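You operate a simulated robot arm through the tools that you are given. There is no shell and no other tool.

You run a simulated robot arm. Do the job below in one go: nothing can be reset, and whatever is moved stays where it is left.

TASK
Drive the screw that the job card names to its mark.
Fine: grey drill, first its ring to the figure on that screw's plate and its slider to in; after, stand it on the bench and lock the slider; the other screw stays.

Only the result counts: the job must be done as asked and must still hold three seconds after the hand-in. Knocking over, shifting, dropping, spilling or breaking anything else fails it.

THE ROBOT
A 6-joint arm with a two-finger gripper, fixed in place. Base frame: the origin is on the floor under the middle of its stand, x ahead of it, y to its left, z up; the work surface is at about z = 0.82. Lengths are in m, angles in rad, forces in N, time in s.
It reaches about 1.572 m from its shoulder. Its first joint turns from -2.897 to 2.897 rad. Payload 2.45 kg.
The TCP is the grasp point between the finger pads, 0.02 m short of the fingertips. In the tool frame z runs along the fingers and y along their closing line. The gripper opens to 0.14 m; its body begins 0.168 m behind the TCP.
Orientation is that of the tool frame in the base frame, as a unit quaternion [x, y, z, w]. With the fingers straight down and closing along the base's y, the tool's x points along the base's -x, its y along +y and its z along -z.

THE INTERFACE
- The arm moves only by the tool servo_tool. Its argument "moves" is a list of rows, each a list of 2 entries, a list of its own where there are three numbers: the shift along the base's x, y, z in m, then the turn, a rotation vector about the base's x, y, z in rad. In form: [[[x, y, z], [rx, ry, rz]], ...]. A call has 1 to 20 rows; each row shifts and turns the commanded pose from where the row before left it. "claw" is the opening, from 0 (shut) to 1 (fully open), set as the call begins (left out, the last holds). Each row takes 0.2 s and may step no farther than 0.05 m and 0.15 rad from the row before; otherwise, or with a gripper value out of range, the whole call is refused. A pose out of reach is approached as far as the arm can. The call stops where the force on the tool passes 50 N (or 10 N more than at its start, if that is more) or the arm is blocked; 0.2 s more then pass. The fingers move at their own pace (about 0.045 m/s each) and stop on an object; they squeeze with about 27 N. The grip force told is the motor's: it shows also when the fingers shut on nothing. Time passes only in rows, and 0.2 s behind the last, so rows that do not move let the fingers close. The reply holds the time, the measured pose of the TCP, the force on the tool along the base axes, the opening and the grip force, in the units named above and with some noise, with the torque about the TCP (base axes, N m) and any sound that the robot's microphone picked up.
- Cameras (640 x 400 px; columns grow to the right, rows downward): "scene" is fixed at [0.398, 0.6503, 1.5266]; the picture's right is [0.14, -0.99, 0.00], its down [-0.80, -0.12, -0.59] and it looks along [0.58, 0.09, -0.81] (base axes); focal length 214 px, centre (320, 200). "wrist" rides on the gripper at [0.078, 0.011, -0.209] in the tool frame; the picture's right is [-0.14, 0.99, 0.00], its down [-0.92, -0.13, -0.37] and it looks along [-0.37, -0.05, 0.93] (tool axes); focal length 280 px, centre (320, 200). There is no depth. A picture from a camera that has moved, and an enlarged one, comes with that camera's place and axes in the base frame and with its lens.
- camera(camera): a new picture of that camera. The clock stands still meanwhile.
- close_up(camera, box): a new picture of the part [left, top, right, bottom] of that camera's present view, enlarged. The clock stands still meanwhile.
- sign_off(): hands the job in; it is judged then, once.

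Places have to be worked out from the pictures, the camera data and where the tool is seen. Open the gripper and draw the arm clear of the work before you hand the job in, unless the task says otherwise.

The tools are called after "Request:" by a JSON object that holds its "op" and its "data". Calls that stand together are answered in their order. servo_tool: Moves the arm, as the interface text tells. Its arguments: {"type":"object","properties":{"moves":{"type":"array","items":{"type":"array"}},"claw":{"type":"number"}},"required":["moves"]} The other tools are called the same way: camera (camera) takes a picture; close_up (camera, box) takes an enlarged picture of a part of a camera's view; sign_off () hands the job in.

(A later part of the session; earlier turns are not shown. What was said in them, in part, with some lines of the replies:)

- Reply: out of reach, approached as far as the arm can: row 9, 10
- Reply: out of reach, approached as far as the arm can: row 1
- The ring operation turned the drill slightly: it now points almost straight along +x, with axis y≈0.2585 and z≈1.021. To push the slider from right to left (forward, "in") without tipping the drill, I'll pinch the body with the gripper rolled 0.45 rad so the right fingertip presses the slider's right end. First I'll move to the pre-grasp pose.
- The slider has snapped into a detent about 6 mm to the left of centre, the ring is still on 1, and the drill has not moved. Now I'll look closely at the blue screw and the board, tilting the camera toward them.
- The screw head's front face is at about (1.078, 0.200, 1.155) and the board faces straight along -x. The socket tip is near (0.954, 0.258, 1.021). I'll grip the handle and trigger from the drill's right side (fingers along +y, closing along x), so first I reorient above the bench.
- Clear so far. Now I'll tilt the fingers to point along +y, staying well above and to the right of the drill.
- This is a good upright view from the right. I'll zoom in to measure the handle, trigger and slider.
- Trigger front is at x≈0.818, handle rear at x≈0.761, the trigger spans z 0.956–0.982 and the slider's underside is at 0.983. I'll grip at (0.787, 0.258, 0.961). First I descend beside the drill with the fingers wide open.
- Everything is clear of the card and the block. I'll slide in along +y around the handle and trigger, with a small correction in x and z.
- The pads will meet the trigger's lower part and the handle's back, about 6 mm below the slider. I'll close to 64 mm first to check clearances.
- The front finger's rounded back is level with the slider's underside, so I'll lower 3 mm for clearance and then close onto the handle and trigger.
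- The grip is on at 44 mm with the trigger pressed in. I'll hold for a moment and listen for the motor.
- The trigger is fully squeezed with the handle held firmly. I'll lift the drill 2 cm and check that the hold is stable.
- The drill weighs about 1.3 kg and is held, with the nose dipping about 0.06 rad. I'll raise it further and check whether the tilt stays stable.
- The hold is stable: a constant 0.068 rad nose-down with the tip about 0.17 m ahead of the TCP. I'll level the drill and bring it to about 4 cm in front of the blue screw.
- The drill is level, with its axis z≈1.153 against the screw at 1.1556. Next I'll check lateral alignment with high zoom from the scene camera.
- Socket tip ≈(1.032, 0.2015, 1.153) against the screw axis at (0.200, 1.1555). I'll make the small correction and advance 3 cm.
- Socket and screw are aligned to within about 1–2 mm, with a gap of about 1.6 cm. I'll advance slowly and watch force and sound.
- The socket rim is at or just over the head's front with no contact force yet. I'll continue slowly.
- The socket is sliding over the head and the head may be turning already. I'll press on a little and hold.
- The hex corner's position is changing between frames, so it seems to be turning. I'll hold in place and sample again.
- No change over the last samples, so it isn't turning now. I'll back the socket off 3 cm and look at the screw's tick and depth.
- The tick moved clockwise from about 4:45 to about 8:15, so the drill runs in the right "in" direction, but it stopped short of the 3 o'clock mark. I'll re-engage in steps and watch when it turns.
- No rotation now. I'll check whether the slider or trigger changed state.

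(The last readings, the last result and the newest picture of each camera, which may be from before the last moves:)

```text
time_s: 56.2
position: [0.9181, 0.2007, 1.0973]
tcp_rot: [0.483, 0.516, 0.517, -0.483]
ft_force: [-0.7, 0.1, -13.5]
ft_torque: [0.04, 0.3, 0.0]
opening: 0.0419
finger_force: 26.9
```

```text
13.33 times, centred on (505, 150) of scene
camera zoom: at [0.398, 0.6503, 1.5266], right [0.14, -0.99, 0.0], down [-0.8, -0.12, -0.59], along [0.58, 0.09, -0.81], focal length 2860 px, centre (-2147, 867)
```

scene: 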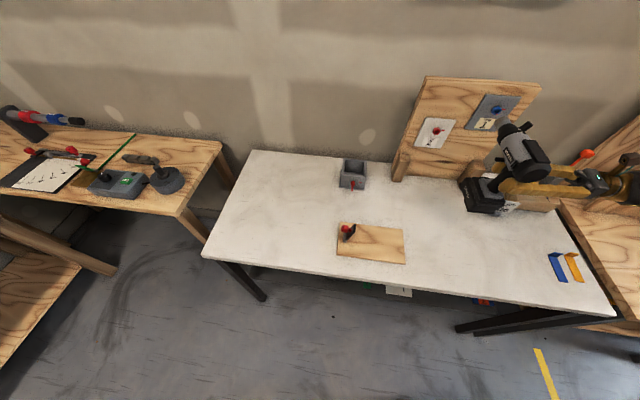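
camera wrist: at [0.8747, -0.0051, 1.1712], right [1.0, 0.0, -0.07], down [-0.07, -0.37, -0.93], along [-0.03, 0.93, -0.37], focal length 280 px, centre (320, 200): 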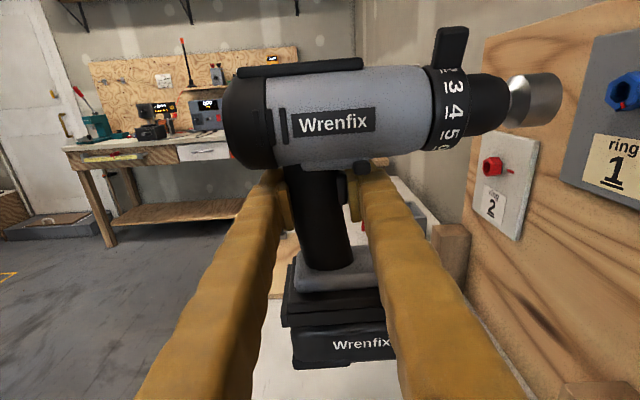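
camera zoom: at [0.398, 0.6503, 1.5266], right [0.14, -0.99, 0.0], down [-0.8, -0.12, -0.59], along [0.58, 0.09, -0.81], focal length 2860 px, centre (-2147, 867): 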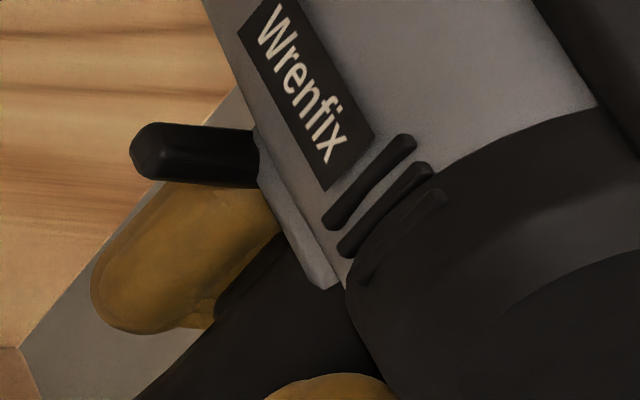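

The slider is still "in" and the trigger is pressed. To see whether the socket is spinning, I'll back off into the air and take high-zoom frames at successive times.

Request:
{"op": "servo_tool", "data": {"moves": [[[-0.008, 0, 0], [0, 0, 0]], [[-0.01, 0, 0], [0, 0, 0]], [[-0.01, 0, 0], [0, 0, 0]], [[-0.005, 0, 0], [0, 0, 0]]]}}

Request:
{"op": "close_up", "data": {"camera": "wrist", "box": [490, 55, 570, 130]}}

Request:
{"op": "servo_tool", "data": {"moves": [[[0, 0, 0], [0, 0, 0]]]}}

Request:
{"op": "close_up", "data": {"camera": "wrist", "box": [490, 55, 570, 130]}}

Request:
{"op": "close_up", "data": {"camera": "wrist", "box": [560, 40, 640, 120]}}

```text
time_s: 57.2
position: [0.8849, 0.2014, 1.0952]
tcp_rot: [0.482, 0.517, 0.517, -0.483]
ft_force: [-0.2, -0.6, -14.3]
ft_torque: [0.02, 0.32, -0.02]
opening: 0.0419
finger_force: 26.9
```

```text
5.33 times, centred on (530, 92) of wrist
camera zoom: at [0.8916, -0.0072, 1.1741], right [1.0, 0.0, -0.07], down [-0.06, -0.37, -0.93], along [-0.03, 0.93, -0.37], focal length 1495 px, centre (-800, 773)
```

zoom: 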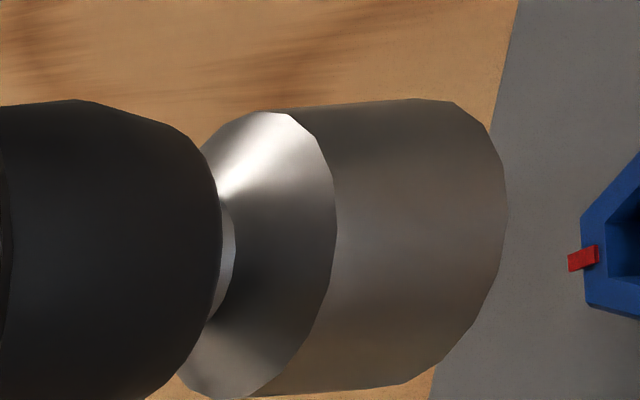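

```text
time_s: 57.6
position: [0.8864, 0.202, 1.096]
tcp_rot: [0.483, 0.516, 0.517, -0.482]
ft_force: [0.0, -0.3, -12.8]
ft_torque: [0.07, 0.34, -0.02]
opening: 0.0421
finger_force: 26.5
```

```text
5.33 times, centred on (530, 92) of wrist
camera zoom: at [0.8917, -0.0072, 1.174], right [1.0, 0.0, -0.07], down [-0.06, -0.37, -0.93], along [-0.03, 0.93, -0.37], focal length 1495 px, centre (-800, 773)
```

zoom: 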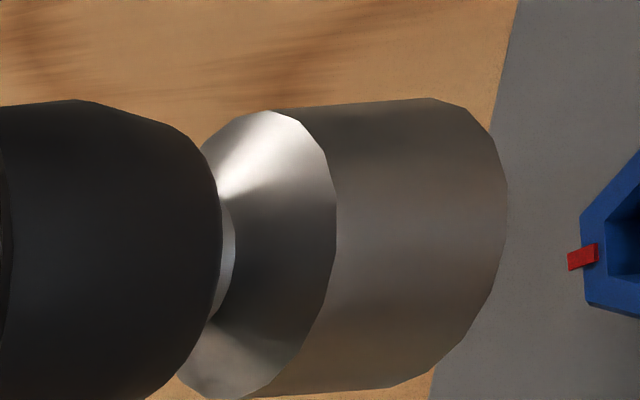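

```text
5.00 times, centred on (600, 80) of wrist
camera zoom: at [0.8917, -0.0072, 1.174], right [1.0, 0.0, -0.07], down [-0.06, -0.37, -0.93], along [-0.03, 0.93, -0.37], focal length 1402 px, centre (-1080, 800)
```

zoom: 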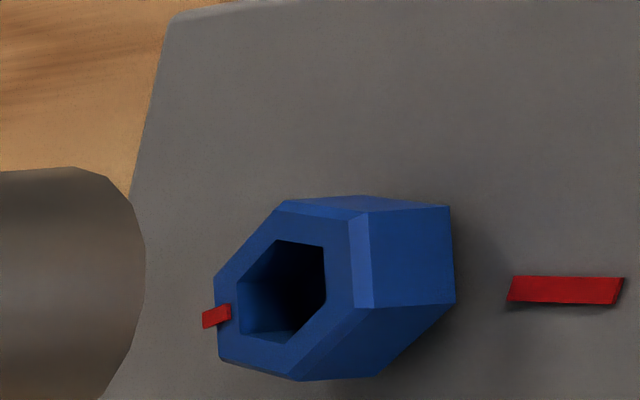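

The socket's facets did shift between frames, so the motor is running. The clutch (or loose engagement) stopped the turn early. I'll re-engage and press further, with some axial push, and watch.

Request:
{"op": "servo_tool", "data": {"moves": [[[0.01, 0, 0], [0, 0, 0]], [[0.01, 0, 0], [0, 0, 0]], [[0.008, 0, 0], [0, 0, 0]], [[0.005, 0, 0], [0, 0, 0]], [[0.003, 0, 0], [0, 0, 0]], [[0.003, 0, 0], [0, 0, 0]]]}}

Request:
{"op": "close_up", "data": {"camera": "wrist", "box": [510, 40, 640, 135]}}

Request:
{"op": "servo_tool", "data": {"moves": [[[0.002, 0, 0], [0, 0, 0]], [[0.002, 0, 0], [0, 0, 0]]]}}

Request:
{"op": "close_up", "data": {"camera": "wrist", "box": [510, 40, 640, 135]}}

```text
time_s: 59.0
position: [0.9247, 0.2029, 1.0962]
tcp_rot: [0.483, 0.516, 0.517, -0.483]
ft_force: [-0.1, 0.0, -13.8]
ft_torque: [0.08, 0.29, -0.06]
opening: 0.0421
finger_force: 27.0
```

```text
4.21 times, centred on (575, 88) of wrist
camera zoom: at [0.9305, -0.0079, 1.1746], right [1.0, 0.0, -0.07], down [-0.07, -0.37, -0.93], along [-0.03, 0.93, -0.37], focal length 1181 px, centre (-754, 674)
```

zoom: 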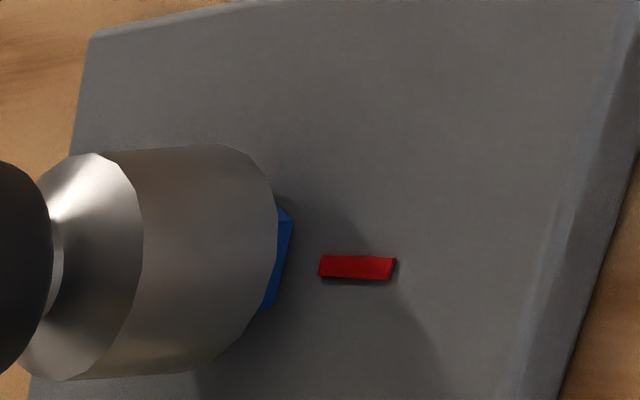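

```text
time_s: 59.6
position: [0.9292, 0.2007, 1.0963]
tcp_rot: [0.482, 0.517, 0.516, -0.483]
ft_force: [-0.7, 0.3, -13.4]
ft_torque: [-0.35, 0.35, 0.01]
opening: 0.0419
finger_force: 27.0
```

```text
4.21 times, centred on (575, 88) of wrist
camera zoom: at [0.9349, -0.008, 1.1744], right [1.0, 0.0, -0.07], down [-0.06, -0.37, -0.93], along [-0.03, 0.93, -0.37], focal length 1181 px, centre (-754, 674)
```

zoom: 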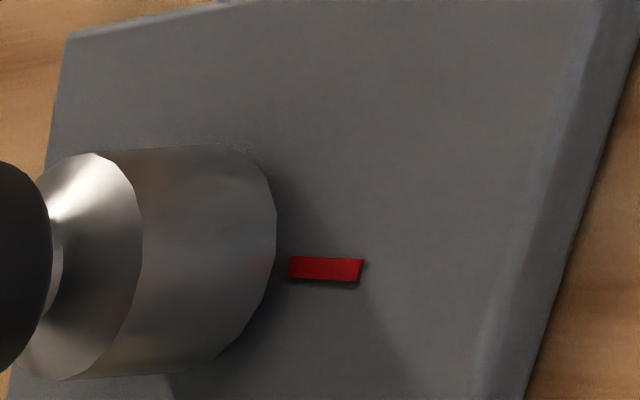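

Now there is a reaction torque of −0.35 N·m about the drive axis, so the socket is engaged and driving. I'll hold and monitor.

Request:
{"op": "servo_tool", "data": {"moves": [[[0, 0, 0], [0, 0, 0]], [[0, 0, 0], [0, 0, 0]]]}}

Request:
{"op": "servo_tool", "data": {"moves": [[[0, 0, 0], [0, 0, 0]], [[0, 0, 0], [0, 0, 0]]]}}

```text
time_s: 60.2
position: [0.9277, 0.2019, 1.0954]
tcp_rot: [0.483, 0.517, 0.517, -0.483]
ft_force: [-0.5, -0.3, -14.4]
ft_torque: [0.05, 0.31, -0.04]
opening: 0.0415
finger_force: 26.8
```

```text
time_s: 60.8
position: [0.9291, 0.2011, 1.097]
tcp_rot: [0.482, 0.517, 0.517, -0.483]
ft_force: [0.1, 1.2, -13.4]
ft_torque: [0.04, 0.31, 0.03]
opening: 0.0419
finger_force: 26.6
```

The torque went back to zero. I'll back off to see where the tick is now.

Request:
{"op": "servo_tool", "data": {"moves": [[[-0.01, 0, 0], [0, 0, 0]], [[-0.012, 0, 0], [0, 0, 0]], [[-0.012, 0, 0], [0, 0, 0]], [[-0.01, 0, 0], [0, 0, 0]]]}}

Request:
{"op": "close_up", "data": {"camera": "wrist", "box": [500, 30, 640, 140]}}

Request:
{"op": "close_up", "data": {"camera": "scene", "box": [485, 95, 525, 130]}}

```text
time_s: 61.8
position: [0.884, 0.2022, 1.0956]
tcp_rot: [0.483, 0.516, 0.517, -0.483]
ft_force: [-0.3, -0.1, -13.1]
ft_torque: [0.04, 0.35, 0.0]
opening: 0.0417
finger_force: 27.1
```

```text
3.64 times, centred on (570, 85) of wrist
camera zoom: at [0.8895, -0.0083, 1.1739], right [1.0, 0.0, -0.07], down [-0.06, -0.37, -0.93], along [-0.03, 0.93, -0.37], focal length 1020 px, centre (-589, 618)
```

zoom: 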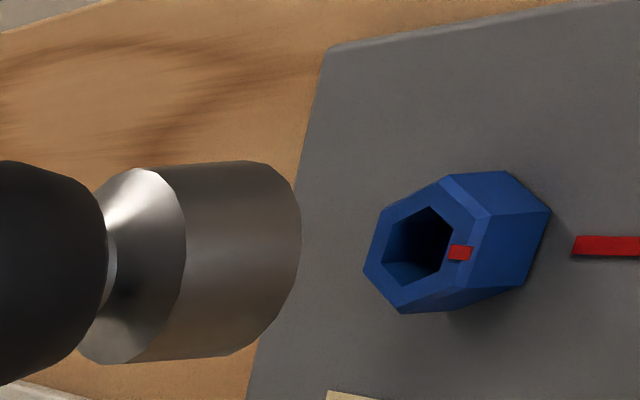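

```text
11.43 times, centred on (505, 112) of scene
camera zoom: at [0.398, 0.6503, 1.5266], right [0.14, -0.99, 0.0], down [-0.8, -0.12, -0.59], along [0.58, 0.09, -0.81], focal length 2451 px, centre (-1794, 1200)
```

zoom: 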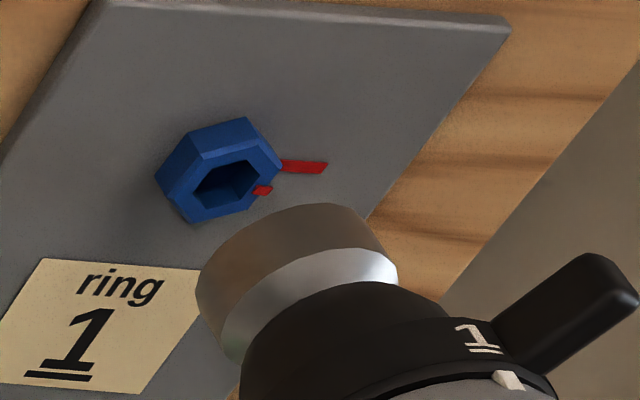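

The tick is now at 3 o'clock, facing the plate's red mark, and it stayed there while the motor was still engaged. I'll verify at higher zoom.

Request:
{"op": "close_up", "data": {"camera": "wrist", "box": [565, 55, 640, 115]}}

Request:
{"op": "close_up", "data": {"camera": "scene", "box": [488, 100, 512, 118]}}

Request:
{"op": "close_up", "data": {"camera": "scene", "box": [424, 118, 448, 142]}}

```text
6.67 times, centred on (602, 85) of wrist
camera zoom: at [0.8895, -0.0083, 1.1739], right [1.0, 0.0, -0.07], down [-0.06, -0.37, -0.93], along [-0.03, 0.93, -0.37], focal length 1869 px, centre (-1563, 967)
```

zoom: 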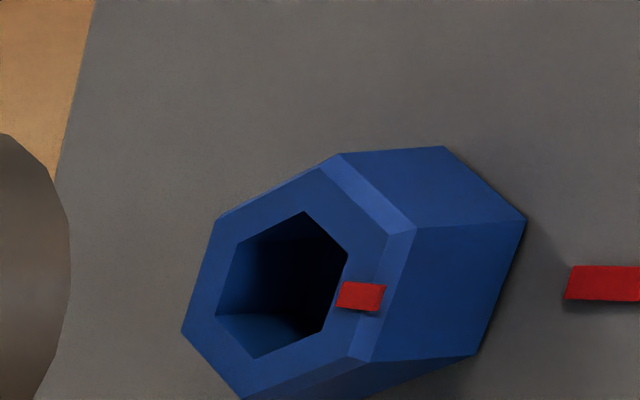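

```text
16.00 times, centred on (500, 109) of scene
camera zoom: at [0.398, 0.6503, 1.5266], right [0.14, -0.99, 0.0], down [-0.8, -0.12, -0.59], along [0.58, 0.09, -0.81], focal length 3432 px, centre (-2560, 1656)
```

zoom: 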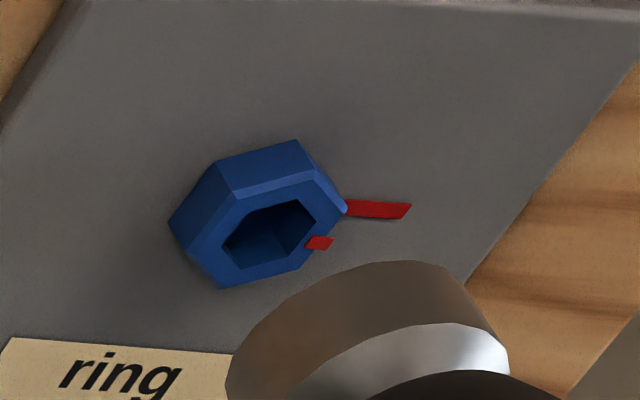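

```text
16.00 times, centred on (436, 130) of scene
camera zoom: at [0.398, 0.6503, 1.5266], right [0.14, -0.99, 0.0], down [-0.8, -0.12, -0.59], along [0.58, 0.09, -0.81], focal length 3432 px, centre (-1536, 1320)
```

zoom: 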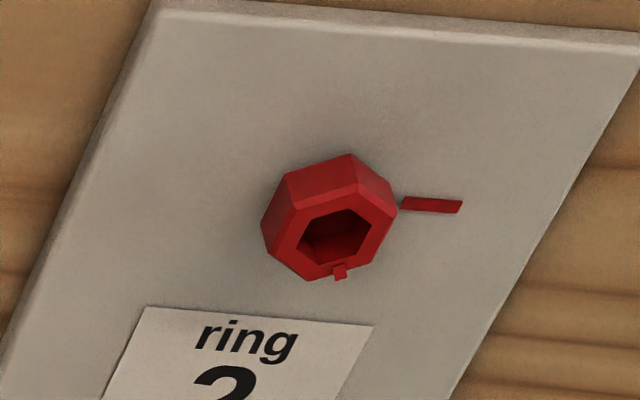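

The tick matches the mark within 2–3°, and the red screw is unchanged. Now I'll carry the drill back over its original spot on the bench.

Request:
{"op": "servo_tool", "data": {"moves": [[[-0.02, 0, 0], [0, 0, 0]], [[-0.0255, 0.019, -0.011], [0, 0, 0]], [[-0.0255, 0.019, -0.012], [0, 0, 0]], [[-0.0255, 0.019, -0.012], [0, 0, 0]], [[0, 0, -0.03], [0, 0, 0]], [[0, 0, -0.03], [0, 0, 0]], [[0, 0, -0.02], [0, 0, 0]], [[0, 0, 0], [0, 0, 0]]]}}

Request:
{"op": "camera", "data": {"camera": "wrist"}}

Request:
{"op": "camera", "data": {"camera": "scene"}}

```text
time_s: 63.6
position: [0.7889, 0.2566, 0.9811]
tcp_rot: [0.482, 0.517, 0.517, -0.483]
ft_force: [0.8, 0.2, -12.7]
ft_torque: [0.0, 0.34, -0.01]
opening: 0.0417
finger_force: 26.9
```

```text
taken
camera wrist: at [0.7951, 0.0474, 1.0604], right [1.0, 0.0, -0.07], down [-0.06, -0.37, -0.93], along [-0.03, 0.93, -0.37], focal length 280 px, centre (320, 200)
```

wrist: 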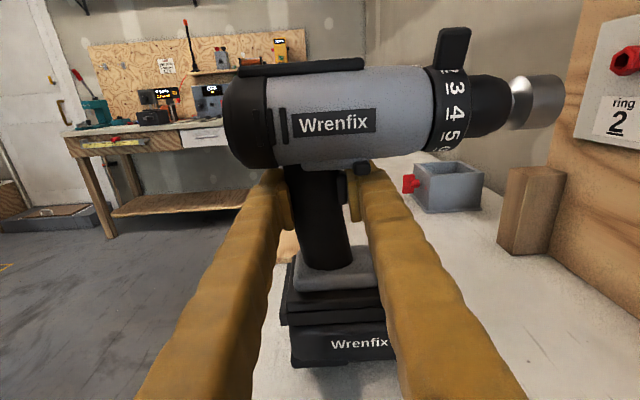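

```text
taken
```

scene: 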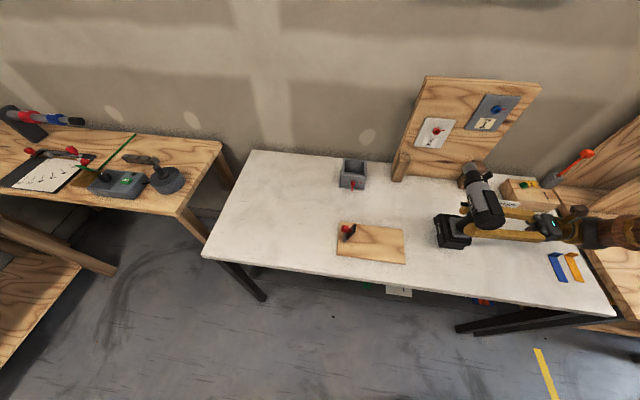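

The drill is level and about 2 cm above the bench. I'll lower it slowly and watch the vertical force.

Request:
{"op": "servo_tool", "data": {"moves": [[[0, 0, -0.005], [0, 0, 0]], [[0, 0, -0.005], [0, 0, 0]], [[0, 0, -0.004], [0, 0, 0]], [[0, 0, -0.002], [0, 0, 0]], [[0, 0, 0], [0, 0, 0]]]}}

Request:
{"op": "servo_tool", "data": {"moves": [[[0, 0, -0.002], [0, 0, 0]], [[0, 0, -0.002], [0, 0, 0]]]}}

Request:
{"op": "close_up", "data": {"camera": "scene", "box": [420, 150, 530, 260]}}

```text
time_s: 64.8
position: [0.7905, 0.2576, 0.9644]
tcp_rot: [0.482, 0.517, 0.517, -0.482]
ft_force: [-0.4, 0.8, -13.3]
ft_torque: [0.04, 0.28, 0.02]
opening: 0.0418
finger_force: 27.3
```

```text
time_s: 65.4
position: [0.7871, 0.2587, 0.9614]
tcp_rot: [0.483, 0.516, 0.517, -0.483]
ft_force: [-1.0, -0.4, -11.3]
ft_torque: [-0.1, 0.24, -0.01]
opening: 0.042
finger_force: 27.0
```

```text
3.64 times, centred on (475, 205) of scene
camera zoom: at [0.398, 0.6503, 1.5266], right [0.14, -0.99, 0.0], down [-0.8, -0.12, -0.59], along [0.58, 0.09, -0.81], focal length 780 px, centre (-244, 182)
```

zoom: 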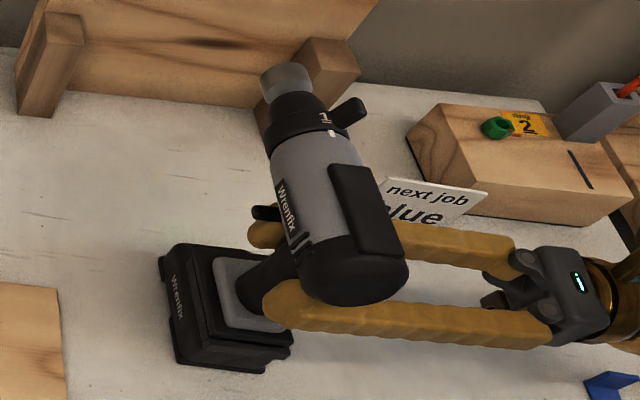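

First contact is showing (−11.3 N against −13.3 N). I'll continue in 1 mm steps.

Request:
{"op": "servo_tool", "data": {"moves": [[[0, 0, -0.001], [0, 0, 0]], [[0, 0, -0.001], [0, 0, 0]], [[0, 0, 0], [0, 0, 0]]]}}

Request:
{"op": "servo_tool", "data": {"moves": [[[0, 0, -0.001], [0, 0, 0]], [[0, 0, 0], [0, 0, 0]]]}}

```text
time_s: 66.2
position: [0.788, 0.2597, 0.9599]
tcp_rot: [0.482, 0.517, 0.517, -0.483]
ft_force: [-0.8, 6.4, 16.4]
ft_torque: [-0.18, 0.01, 0.13]
opening: 0.0419
finger_force: 26.8
```

```text
time_s: 66.8
position: [0.7877, 0.2584, 0.9582]
tcp_rot: [0.482, 0.517, 0.517, -0.482]
ft_force: [1.7, 6.1, 16.7]
ft_torque: [-0.33, 0.0, 0.06]
opening: 0.0417
finger_force: 27.1
```

The battery is on the bench and I'm pressing about 16 N. I'll ease up 1 mm, then check and release.

Request:
{"op": "servo_tool", "data": {"moves": [[[0, 0, 0.001], [0, 0, 0]], [[0, 0, 0], [0, 0, 0]]]}}

Request:
{"op": "close_up", "data": {"camera": "wrist", "box": [210, 40, 580, 380]}}

Request:
{"op": "close_up", "data": {"camera": "scene", "box": [420, 150, 530, 260]}}

```text
time_s: 67.4
position: [0.7882, 0.2593, 0.9574]
tcp_rot: [0.483, 0.516, 0.516, -0.483]
ft_force: [2.0, 0.6, -6.2]
ft_torque: [-0.21, 0.03, 0.13]
opening: 0.0414
finger_force: 27.1
```

```text
1.18 times, centred on (395, 210) of wrist
camera zoom: at [0.7939, 0.0496, 1.0368], right [1.0, 0.0, -0.07], down [-0.07, -0.37, -0.93], along [-0.03, 0.93, -0.37], focal length 330 px, centre (232, 188)
```

zoom: 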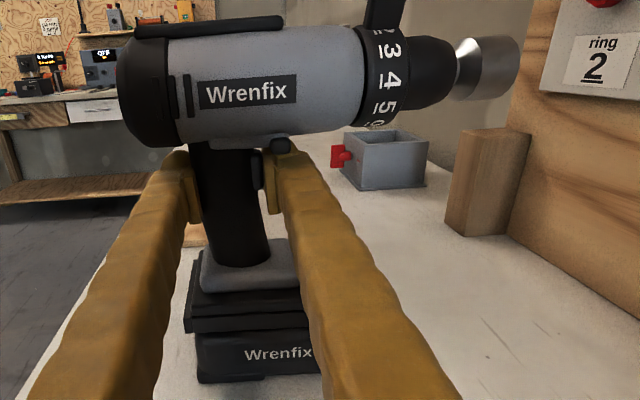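

```text
3.64 times, centred on (475, 205) of scene
camera zoom: at [0.398, 0.6503, 1.5266], right [0.14, -0.99, 0.0], down [-0.8, -0.12, -0.59], along [0.58, 0.09, -0.81], focal length 780 px, centre (-244, 182)
```

zoom: 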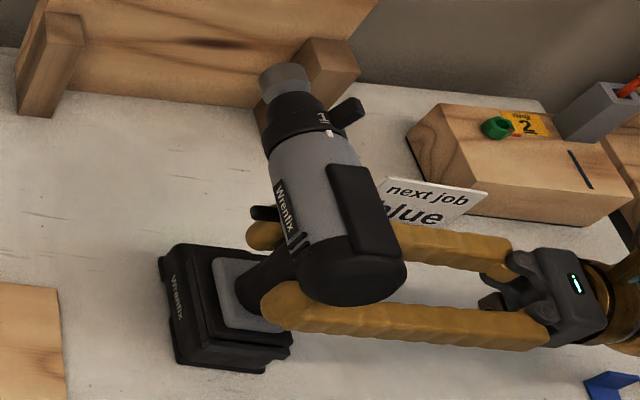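

Only a light load remains and the drill stands level. I'll open the fingers fully to release.

Request:
{"op": "servo_tool", "data": {"moves": [[[0, 0, 0], [0, 0, 0]], [[0, 0, 0], [0, 0, 0]], [[0, 0, 0], [0, 0, 0]], [[0, 0, 0], [0, 0, 0]], [[0, 0, 0], [0, 0, 0]], [[0, 0, 0], [0, 0, 0]]], "claw": 1.0}}

Request:
{"op": "camera", "data": {"camera": "wrist"}}

Request:
{"op": "close_up", "data": {"camera": "scene", "box": [420, 150, 530, 260]}}

```text
time_s: 68.8
position: [0.7874, 0.2583, 0.96]
tcp_rot: [0.482, 0.517, 0.517, -0.483]
ft_force: [0.3, 0.8, -1.2]
ft_torque: [-0.02, 0.01, -0.02]
opening: 0.1402
finger_force: 0.1
```

```text
taken
camera wrist: at [0.7939, 0.0496, 1.0376], right [1.0, 0.0, -0.07], down [-0.06, -0.37, -0.93], along [-0.03, 0.93, -0.37], focal length 280 px, centre (320, 200)
```

wrist: 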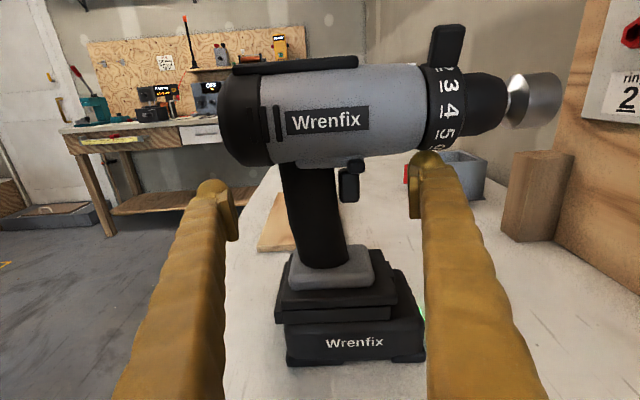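

```text
3.64 times, centred on (475, 205) of scene
camera zoom: at [0.398, 0.6503, 1.5266], right [0.14, -0.99, 0.0], down [-0.8, -0.12, -0.59], along [0.58, 0.09, -0.81], focal length 780 px, centre (-244, 182)
```

zoom: 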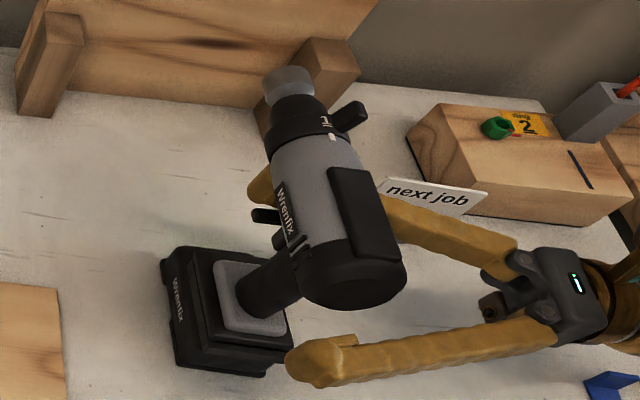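

The drill stands on the bench, released. I'll withdraw straight out to the right, rise, and undo the small pitch.

Request:
{"op": "servo_tool", "data": {"moves": [[[0, -0.03, 0], [0, 0, 0]], [[0, -0.038, 0], [0, 0, 0]], [[0, -0.038, 0], [0, 0, 0]], [[0, -0.038, 0], [0, 0, 0]], [[0, 0, 0.042], [0, 0.0138, 0]], [[0, 0, 0.042], [0, 0.0138, 0]], [[0, 0, 0.042], [0, 0.0138, 0]], [[0, 0, 0.042], [0, 0.0138, 0]], [[0, 0, 0.042], [0, 0.0138, 0]]]}}

Request:
{"op": "servo_tool", "data": {"moves": [[[0, -0.011, 0.0136], [-0.1428, 0, 0]], [[0, -0.011, 0.0136], [-0.1428, 0, 0]], [[0, -0.011, 0.0136], [-0.1428, 0, 0]], [[0, -0.011, 0.0136], [-0.1428, 0, 0]], [[0, -0.011, 0.0136], [-0.1428, 0, 0]], [[0, -0.011, 0.0136], [-0.1428, 0, 0]], [[0, -0.011, 0.0136], [-0.1428, 0, 0]], [[0, -0.011, 0.0136], [-0.1428, 0, 0]], [[0, -0.011, 0.0136], [-0.1428, 0, 0]], [[0, -0.011, 0.0136], [-0.1428, 0, 0]], [[0, -0.011, 0.0136], [-0.1428, 0, 0]]]}}

Request:
{"op": "camera", "data": {"camera": "scene"}}

```text
time_s: 70.8
position: [0.7876, 0.1176, 1.1668]
tcp_rot: [-0.5, -0.499, -0.499, 0.501]
ft_force: [-0.2, -1.1, 0.0]
ft_torque: [0.01, 0.02, 0.01]
opening: 0.14
finger_force: 0.1
```

```text
time_s: 73.2
position: [0.7894, -0.0068, 1.3194]
tcp_rot: [0.707, 0.707, 0.0, -0.001]
ft_force: [-0.5, -0.1, -0.1]
ft_torque: [0.04, 0.0, 0.03]
opening: 0.1399
finger_force: 0.1
```

```text
taken
```

scene: 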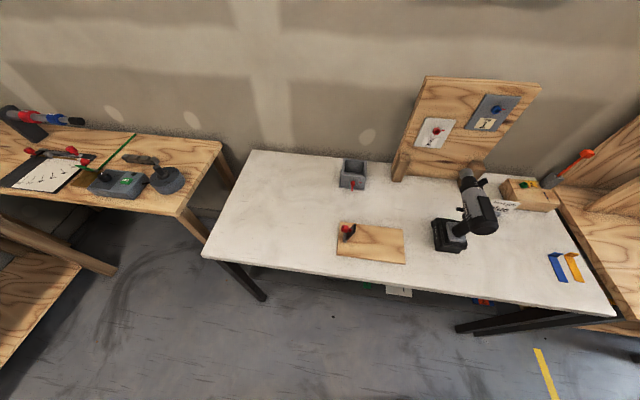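

The drill stands cleanly. I'll yaw back and move above the drill for the lock step, and check the screw in the unobstructed scene view.

Request:
{"op": "servo_tool", "data": {"moves": [[[0.0023, 0.0241, -0.006], [0, 0, 0.1428]], [[0.0023, 0.0241, -0.006], [0, 0, 0.1428]], [[0.0023, 0.0241, -0.006], [0, 0, 0.1428]], [[0.0023, 0.0241, -0.006], [0, 0, 0.1428]], [[0.0023, 0.0241, -0.006], [0, 0, 0.1428]], [[0.0023, 0.0241, -0.006], [0, 0, 0.1428]], [[0.0023, 0.0241, -0.006], [0, 0, 0.1428]], [[0.0023, 0.0241, -0.006], [0, 0, 0.1428]], [[0.0023, 0.0241, -0.006], [0, 0, 0.1428]], [[0.0023, 0.0241, -0.006], [0, 0, 0.1428]], [[0.0023, 0.0241, -0.006], [0, 0, 0.1428]]]}}

Request:
{"op": "camera", "data": {"camera": "wrist"}}

Request:
{"op": "close_up", "data": {"camera": "wrist", "box": [240, 60, 400, 260]}}

Request:
{"op": "close_up", "data": {"camera": "scene", "box": [430, 170, 510, 230]}}

Request:
{"op": "close_up", "data": {"camera": "scene", "box": [485, 98, 515, 122]}}

```text
time_s: 75.6
position: [0.8166, 0.2586, 1.2512]
tcp_rot: [-0.001, 1.0, 0.0, 0.0]
ft_force: [-0.5, -0.5, -0.5]
ft_torque: [-0.02, -0.02, -0.01]
opening: 0.14
finger_force: 0.0
```

```text
taken
camera wrist: at [0.7391, 0.2696, 1.4596], right [0.14, 0.99, 0.0], down [0.92, -0.13, 0.37], along [0.36, -0.05, -0.93], focal length 280 px, centre (320, 200)
```

wrist: 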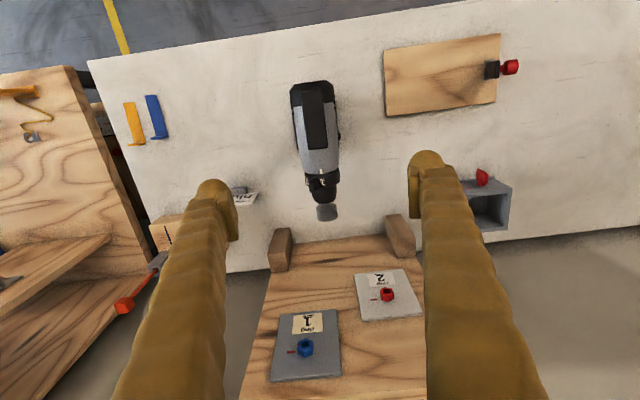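

```text
2.00 times, centred on (320, 160) of wrist
camera zoom: at [0.7391, 0.2696, 1.4596], right [0.14, 0.99, 0.0], down [0.92, -0.13, 0.37], along [0.36, -0.05, -0.93], focal length 561 px, centre (320, 280)
```

zoom: 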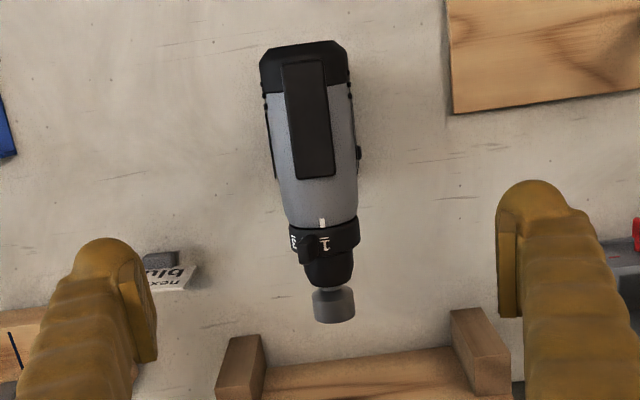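

```text
6.67 times, centred on (470, 200) of scene
camera zoom: at [0.398, 0.6503, 1.5266], right [0.14, -0.99, 0.0], down [-0.8, -0.12, -0.59], along [0.58, 0.09, -0.81], focal length 1430 px, centre (-680, 200)
```

zoom: 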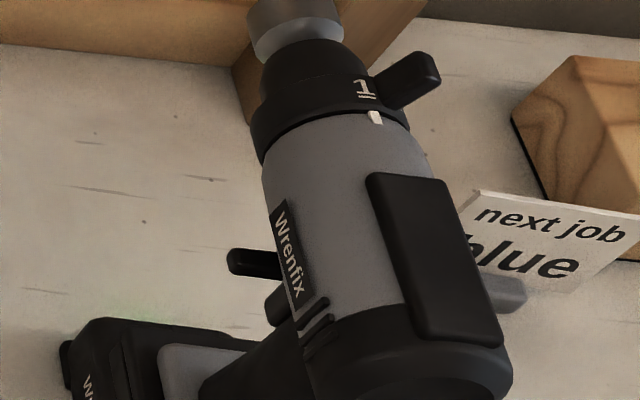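

```text
16.00 times, centred on (500, 110) of scene
camera zoom: at [0.398, 0.6503, 1.5266], right [0.14, -0.99, 0.0], down [-0.8, -0.12, -0.59], along [0.58, 0.09, -0.81], focal length 3432 px, centre (-2560, 1640)
```

zoom: 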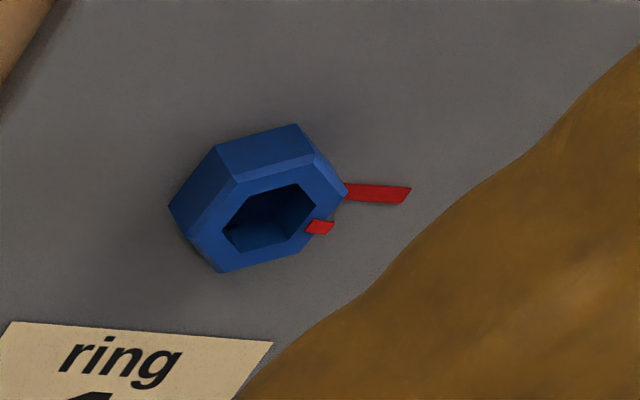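

The tick stays on the mark. I'll measure the drill's pose from directly above.

Request:
{"op": "close_up", "data": {"camera": "wrist", "box": [275, 75, 355, 145]}}

Request:
{"op": "close_up", "data": {"camera": "wrist", "box": [285, 140, 365, 225]}}

```text
5.71 times, centred on (315, 110) of wrist
camera zoom: at [0.7391, 0.2696, 1.4596], right [0.14, 0.99, 0.0], down [0.92, -0.13, 0.37], along [0.36, -0.05, -0.93], focal length 1602 px, centre (349, 714)
```

zoom: 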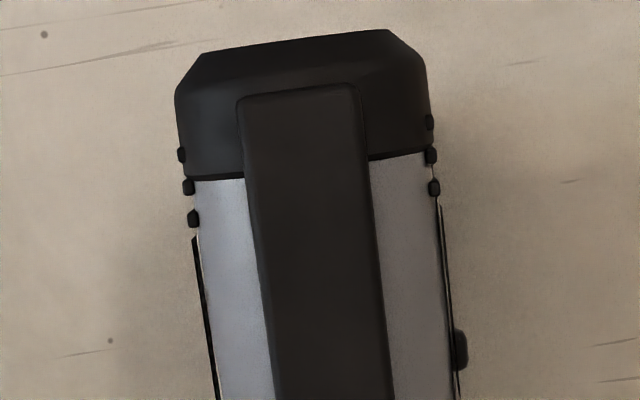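

```text
4.71 times, centred on (325, 182) of wrist
camera zoom: at [0.7391, 0.2696, 1.4596], right [0.14, 0.99, 0.0], down [0.92, -0.13, 0.37], along [0.36, -0.05, -0.93], focal length 1320 px, centre (296, 282)
```

zoom: 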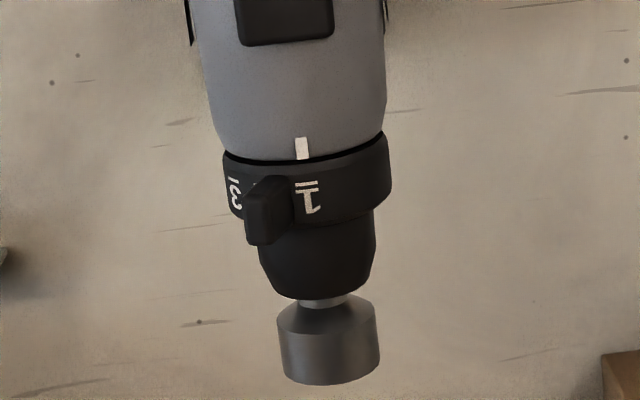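

The drill axis is at y≈0.2557 at the slider's x, with yaw about −0.014, and the slider is still 6 mm to the left. Pinching the body from straight above will push the slider's left end flush, back to the centre "lock" position. I'll descend to just above first.

Request:
{"op": "servo_tool", "data": {"moves": [[[0, -0.0006, -0.0475], [-0.0075, 0, -0.0035]], [[0, -0.0006, -0.0475], [-0.0075, 0, -0.0035]], [[0, -0.0007, -0.0475], [-0.0075, 0, -0.0035]], [[0, -0.0007, -0.0475], [-0.0075, 0, -0.0035]], [[0, 0, 0], [0, 0, 0]]], "claw": 0.79}}

Request:
{"op": "close_up", "data": {"camera": "wrist", "box": [220, 60, 420, 240]}}

```text
time_s: 76.8
position: [0.8132, 0.2555, 1.0628]
tcp_rot: [0.007, 1.0, -0.016, -0.001]
ft_force: [-0.8, 0.8, 0.4]
ft_torque: [0.01, -0.03, 0.01]
opening: 0.1109
finger_force: 0.0
```

```text
2.22 times, centred on (320, 150) of wrist
camera zoom: at [0.736, 0.2734, 1.2712], right [0.15, 0.99, -0.03], down [0.92, -0.13, 0.37], along [0.36, -0.08, -0.93], focal length 623 px, centre (320, 311)
```

zoom: 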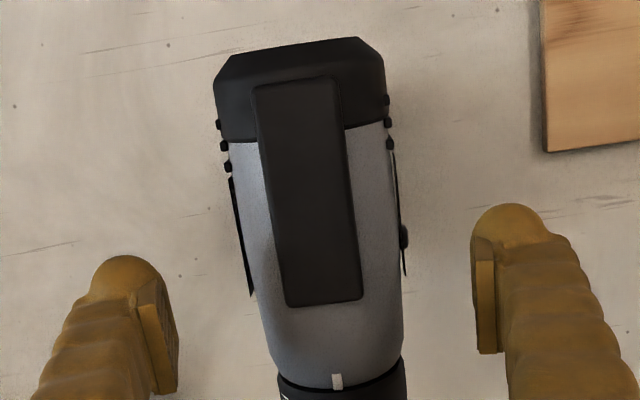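

The body centre is at y≈0.2555, matching plan. I'll descend so the pads cover the body's mid-height and the slider.

Request:
{"op": "servo_tool", "data": {"moves": [[[0.001, 0.0004, -0.0208], [0, 0, 0]], [[0.001, 0.0004, -0.0208], [0, 0, 0]], [[0.001, 0.0004, -0.0208], [0, 0, 0]], [[0, 0, 0], [0, 0, 0]]]}}

Request:
{"op": "close_up", "data": {"camera": "wrist", "box": [220, 80, 420, 240]}}

Request:
{"op": "close_up", "data": {"camera": "scene", "box": [420, 140, 530, 250]}}

```text
time_s: 77.8
position: [0.8162, 0.2572, 1.0]
tcp_rot: [0.007, 1.0, -0.014, -0.001]
ft_force: [0.5, 0.1, 0.5]
ft_torque: [-0.01, -0.04, 0.02]
opening: 0.1106
finger_force: 0.0
```

```text
2.50 times, centred on (320, 160) of wrist
camera zoom: at [0.7397, 0.2753, 1.2088], right [0.15, 0.99, -0.03], down [0.92, -0.13, 0.37], along [0.36, -0.08, -0.93], focal length 701 px, centre (320, 300)
```

zoom: 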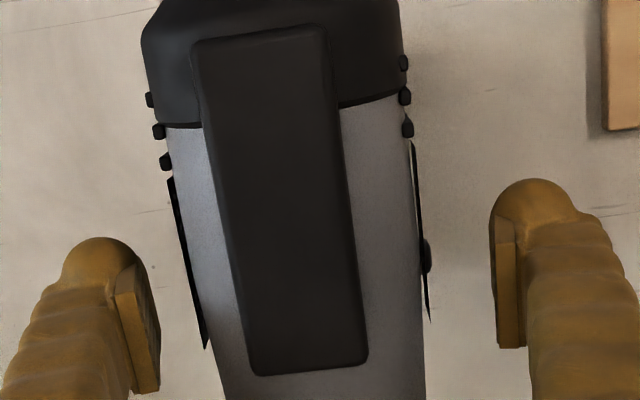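

```text
3.64 times, centred on (475, 195) of scene
camera zoom: at [0.398, 0.6503, 1.5266], right [0.14, -0.99, 0.0], down [-0.8, -0.12, -0.59], along [0.58, 0.09, -0.81], focal length 780 px, centre (-244, 218)
```

zoom: 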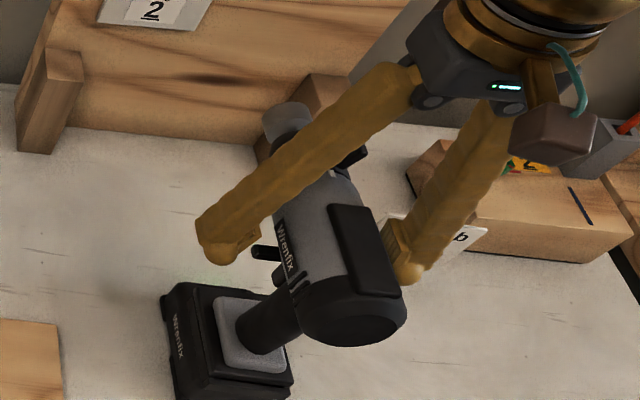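

Centred within about 1.5 mm. Closing on the body so the left pad pushes the slider flush.

Request:
{"op": "servo_tool", "data": {"moves": [[[0, 0, 0], [0, 0, 0]], [[0, 0, 0], [0, 0, 0]], [[0, 0, 0], [0, 0, 0]], [[0, 0, 0], [0, 0, 0]], [[0, 0, 0], [0, 0, 0]]], "claw": 0.3}}

Request:
{"op": "close_up", "data": {"camera": "wrist", "box": [220, 80, 420, 240]}}

Request:
{"op": "close_up", "data": {"camera": "scene", "box": [420, 140, 530, 250]}}

```text
time_s: 79.0
position: [0.8179, 0.2575, 1.0007]
tcp_rot: [0.007, 1.0, -0.015, 0.0]
ft_force: [0.1, -5.7, 6.1]
ft_torque: [-0.35, 0.12, 0.05]
opening: 0.0662
finger_force: 27.0
```

```text
2.50 times, centred on (320, 160) of wrist
camera zoom: at [0.7396, 0.2752, 1.2093], right [0.15, 0.99, -0.03], down [0.92, -0.13, 0.37], along [0.36, -0.08, -0.93], focal length 701 px, centre (320, 300)
```

zoom: 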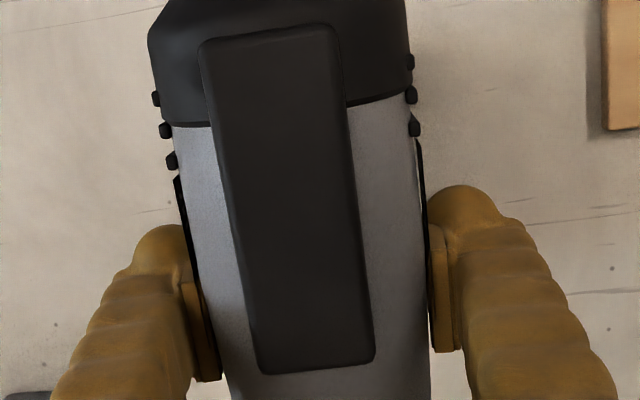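

```text
3.64 times, centred on (475, 195) of scene
camera zoom: at [0.398, 0.6503, 1.5266], right [0.14, -0.99, 0.0], down [-0.8, -0.12, -0.59], along [0.58, 0.09, -0.81], focal length 780 px, centre (-244, 218)
```

zoom: 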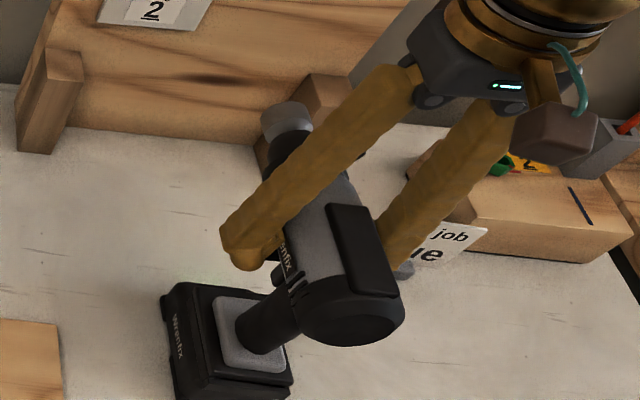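

The opening is 66 mm, the body width, so the slider's left end should be flush. I'll open and rise straight up.

Request:
{"op": "servo_tool", "data": {"moves": [[[0, 0, 0], [0, 0, 0]], [[0, 0, 0], [0, 0, 0]], [[0, 0, 0], [0, 0, 0]], [[0, 0, 0], [0, 0, 0]]], "claw": 0.79}}

Request:
{"op": "servo_tool", "data": {"moves": [[[0, 0.0006, 0.02], [0, 0, 0]], [[0, 0.0012, 0.04], [0, 0, 0]], [[0, 0.0012, 0.04], [0, 0, 0]], [[0, 0.0012, 0.04], [0, 0, 0]], [[0, 0.0012, 0.04], [0, 0, 0]], [[0, 0, 0.04], [0, 0, 0]], [[-0.03, -0.02, 0.03], [0, 0, 0]]]}}

Request:
{"op": "camera", "data": {"camera": "wrist"}}

Request:
{"op": "close_up", "data": {"camera": "scene", "box": [430, 170, 510, 230]}}

Request:
{"op": "close_up", "data": {"camera": "scene", "box": [440, 195, 480, 222]}}

```text
time_s: 80.0
position: [0.8168, 0.2578, 1.0014]
tcp_rot: [0.006, 1.0, -0.015, 0.0]
ft_force: [0.7, 0.1, -0.3]
ft_torque: [-0.01, 0.0, -0.02]
opening: 0.1105
finger_force: 0.0
```

```text
time_s: 81.6
position: [0.7882, 0.2449, 1.2494]
tcp_rot: [0.007, 1.0, -0.014, -0.001]
ft_force: [1.5, 0.0, -0.7]
ft_torque: [-0.05, 0.06, -0.01]
opening: 0.1105
finger_force: 0.0
```

```text
taken
camera wrist: at [0.7127, 0.263, 1.4587], right [0.15, 0.99, -0.03], down [0.92, -0.13, 0.37], along [0.36, -0.08, -0.93], focal length 280 px, centre (320, 200)
```

wrist: 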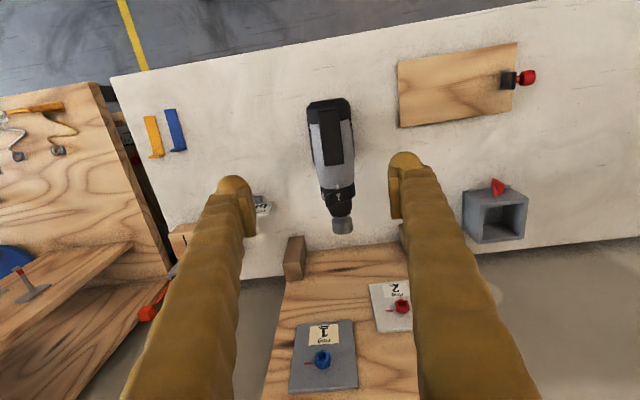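

```text
6.67 times, centred on (470, 200) of scene
camera zoom: at [0.398, 0.6503, 1.5266], right [0.14, -0.99, 0.0], down [-0.8, -0.12, -0.59], along [0.58, 0.09, -0.81], focal length 1430 px, centre (-680, 200)
```

zoom: 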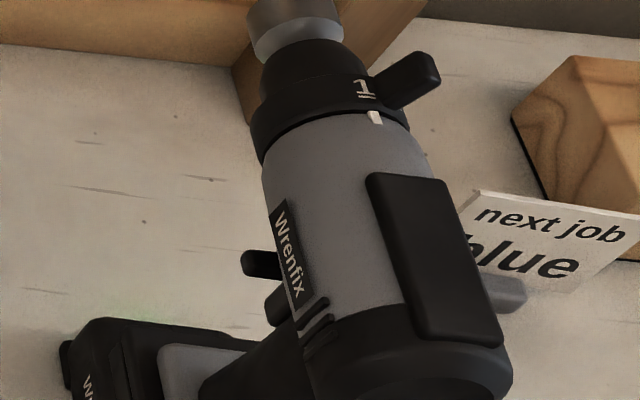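

```text
14.81 times, centred on (460, 208) of scene
camera zoom: at [0.398, 0.6503, 1.5266], right [0.14, -0.99, 0.0], down [-0.8, -0.12, -0.59], along [0.58, 0.09, -0.81], focal length 3177 px, centre (-1754, 74)
```

zoom: 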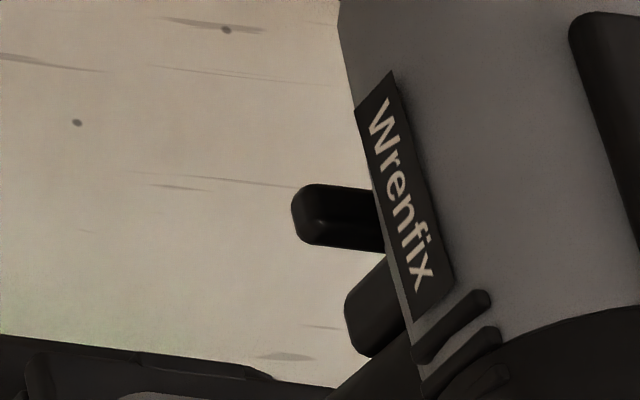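

The slider moved back about 6.3 mm, the same distance as the first push, so it should be in the centre detent. I'll verify from above and check that nothing else changed.

Request:
{"op": "close_up", "data": {"camera": "wrist", "box": [295, 90, 375, 170]}}

Request:
{"op": "close_up", "data": {"camera": "wrist", "box": [290, 330, 350, 385]}}

Request:
{"op": "camera", "data": {"camera": "scene"}}

```text
5.00 times, centred on (335, 130) of wrist
camera zoom: at [0.7127, 0.263, 1.4587], right [0.15, 0.99, -0.03], down [0.92, -0.13, 0.37], along [0.36, -0.08, -0.93], focal length 1402 px, centre (245, 550)
```

zoom: 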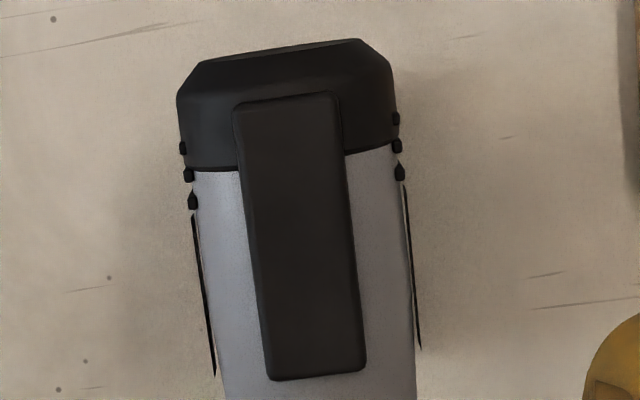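

```text
7.27 times, centred on (320, 358) of wrist
camera zoom: at [0.7127, 0.263, 1.4587], right [0.15, 0.99, -0.03], down [0.92, -0.13, 0.37], along [0.36, -0.08, -0.93], focal length 2039 px, centre (320, -946)
```

zoom: 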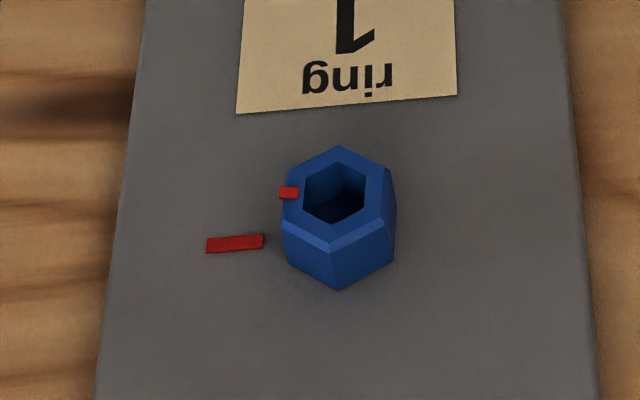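

```text
taken
```

scene: 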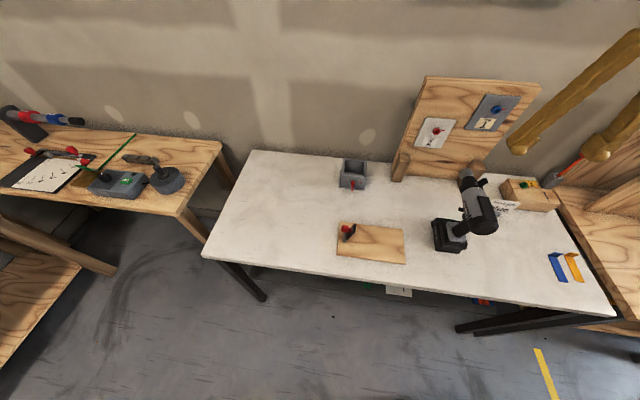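

From above the slider's left end no longer shows beyond the body, and the tick sits at the mark. As a last check on the slider, I'll repeat the view in which I saw its right end in the original locked state.

Request:
{"op": "servo_tool", "data": {"moves": [[[0.0072, -0.0088, -0.02], [0.121, 0, 0]], [[0.0072, -0.0088, -0.037], [0.121, 0, 0]], [[0.0072, -0.0088, -0.037], [0.121, 0, 0]], [[0.0072, -0.0088, -0.037], [0.121, 0, 0.014]], [[0, 0, 0], [0, 0, 0]]]}}

Request:
{"op": "close_up", "data": {"camera": "wrist", "box": [270, 100, 340, 190]}}

Request:
{"op": "camera", "data": {"camera": "wrist"}}

```text
time_s: 82.8
position: [0.8162, 0.2098, 1.1189]
tcp_rot: [0.0, 0.974, 0.225, -0.004]
ft_force: [0.7, 0.5, -0.4]
ft_torque: [0.0, 0.01, 0.01]
opening: 0.1105
finger_force: 0.0
```

```text
4.44 times, centred on (305, 145) of wrist
camera zoom: at [0.739, 0.1261, 1.312], right [0.14, 0.89, 0.43], down [0.92, -0.28, 0.27], along [0.36, 0.36, -0.86], focal length 1246 px, centre (387, 444)
```

zoom: 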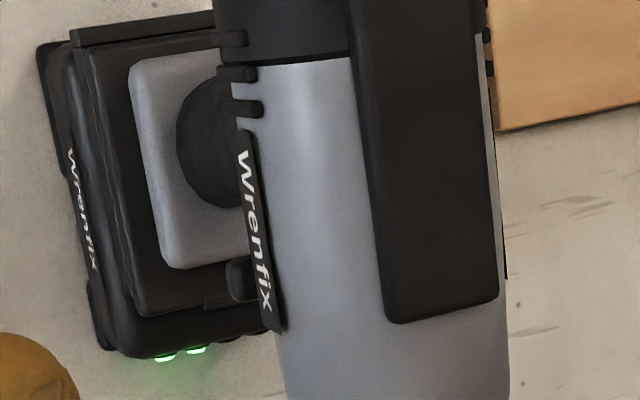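

```text
taken
camera wrist: at [0.739, 0.1261, 1.312], right [0.14, 0.89, 0.43], down [0.92, -0.28, 0.27], along [0.36, 0.36, -0.86], focal length 280 px, centre (320, 200)
```

wrist: 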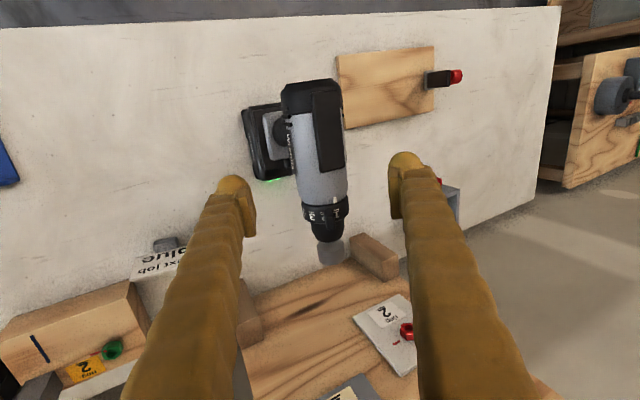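

The slider's right end looks just as it did in the original locked state (within about 1 mm), the ring still reads 1 and the drill stands. I'll open the gripper fully and draw the arm clear.

Request:
{"op": "servo_tool", "data": {"moves": [[[0, -0.0175, 0.036], [0, 0, 0]], [[0, -0.0175, 0.036], [0, 0, 0]], [[0, -0.0175, 0.036], [0, 0, 0]], [[0, -0.0175, 0.036], [0, 0, 0]], [[-0.04, 0.012, 0.014], [-0.113, 0, 0]], [[-0.04, 0.012, 0.014], [-0.113, 0, 0]], [[-0.04, 0.012, 0.014], [-0.113, 0, 0]], [[-0.04, 0.012, 0.014], [-0.113, 0, 0]], [[-0.04, 0, 0.01], [0, 0, 0]], [[0, 0, 0], [0, 0, 0]]], "claw": 1.0}}

Request:
{"op": "camera", "data": {"camera": "scene"}}

Request:
{"op": "close_up", "data": {"camera": "scene", "box": [400, 80, 560, 190]}}

Request:
{"op": "close_up", "data": {"camera": "scene", "box": [420, 160, 520, 260]}}

```text
time_s: 85.0
position: [0.6173, 0.1874, 1.3293]
tcp_rot: [0.0, 1.0, 0.001, -0.004]
ft_force: [-0.6, -0.2, 0.3]
ft_torque: [-0.01, -0.02, 0.01]
opening: 0.14
finger_force: 0.1
```

```text
taken
```

scene: 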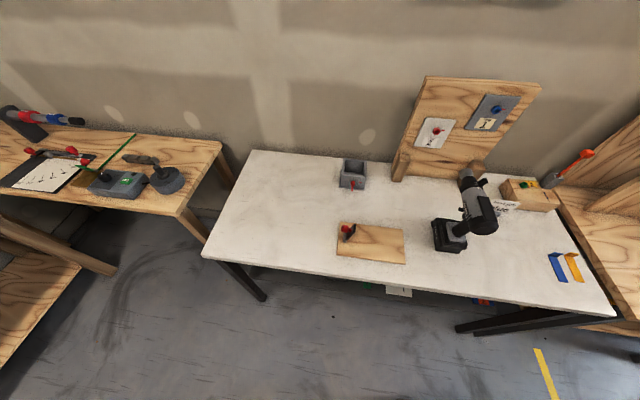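

```text
3.64 times, centred on (480, 135) of scene
camera zoom: at [0.398, 0.6503, 1.5266], right [0.14, -0.99, 0.0], down [-0.8, -0.12, -0.59], along [0.58, 0.09, -0.81], focal length 780 px, centre (-262, 436)
```

zoom: 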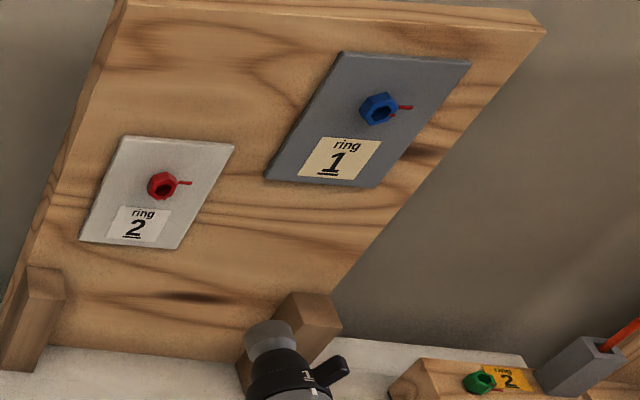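

```text
4.00 times, centred on (470, 210) of scene
camera zoom: at [0.398, 0.6503, 1.5266], right [0.14, -0.99, 0.0], down [-0.8, -0.12, -0.59], along [0.58, 0.09, -0.81], focal length 858 px, centre (-280, 160)
```

zoom: 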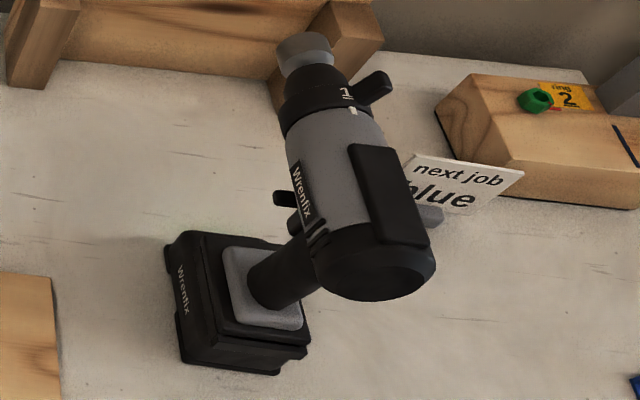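

The blue screw's tick is on its mark and the red screw is untouched. The drill stands on the bench with its slider back at the centre lock, and the gripper is open and clear, so I'm handing in.

Request:
{"op": "sign_off", "data": {}}

```text
The job is handed in.
```

I drove the blue screw named on the job card until its red tick lined up with the red mark on its plate. By the camera views it is within about 2–3°. I've handed the job in, but no pass or fail came back.

- **Ring:** set to 1, as the blue screw's plate says, and it still reads 1.
- **Slider:** it carries no labels, so I pushed it right to left for "in". The screw turned clockwise, which confirmed it. It is now back in its centre position, which I took as lock, judged to within about 1 mm.
- **Driving:** the screw stopped about a third of the way on the first attempt. I put the socket further onto the head, and it then ran to the mark and stopped there with the motor still on.
- **Drill:** standing on the bench near where it started, slightly turned and a few millimetres over.
- **Red screw:** not touched; its tick is where it was. I saw nothing else on the bench moved.

The gripper is open and the arm is clear of the work.
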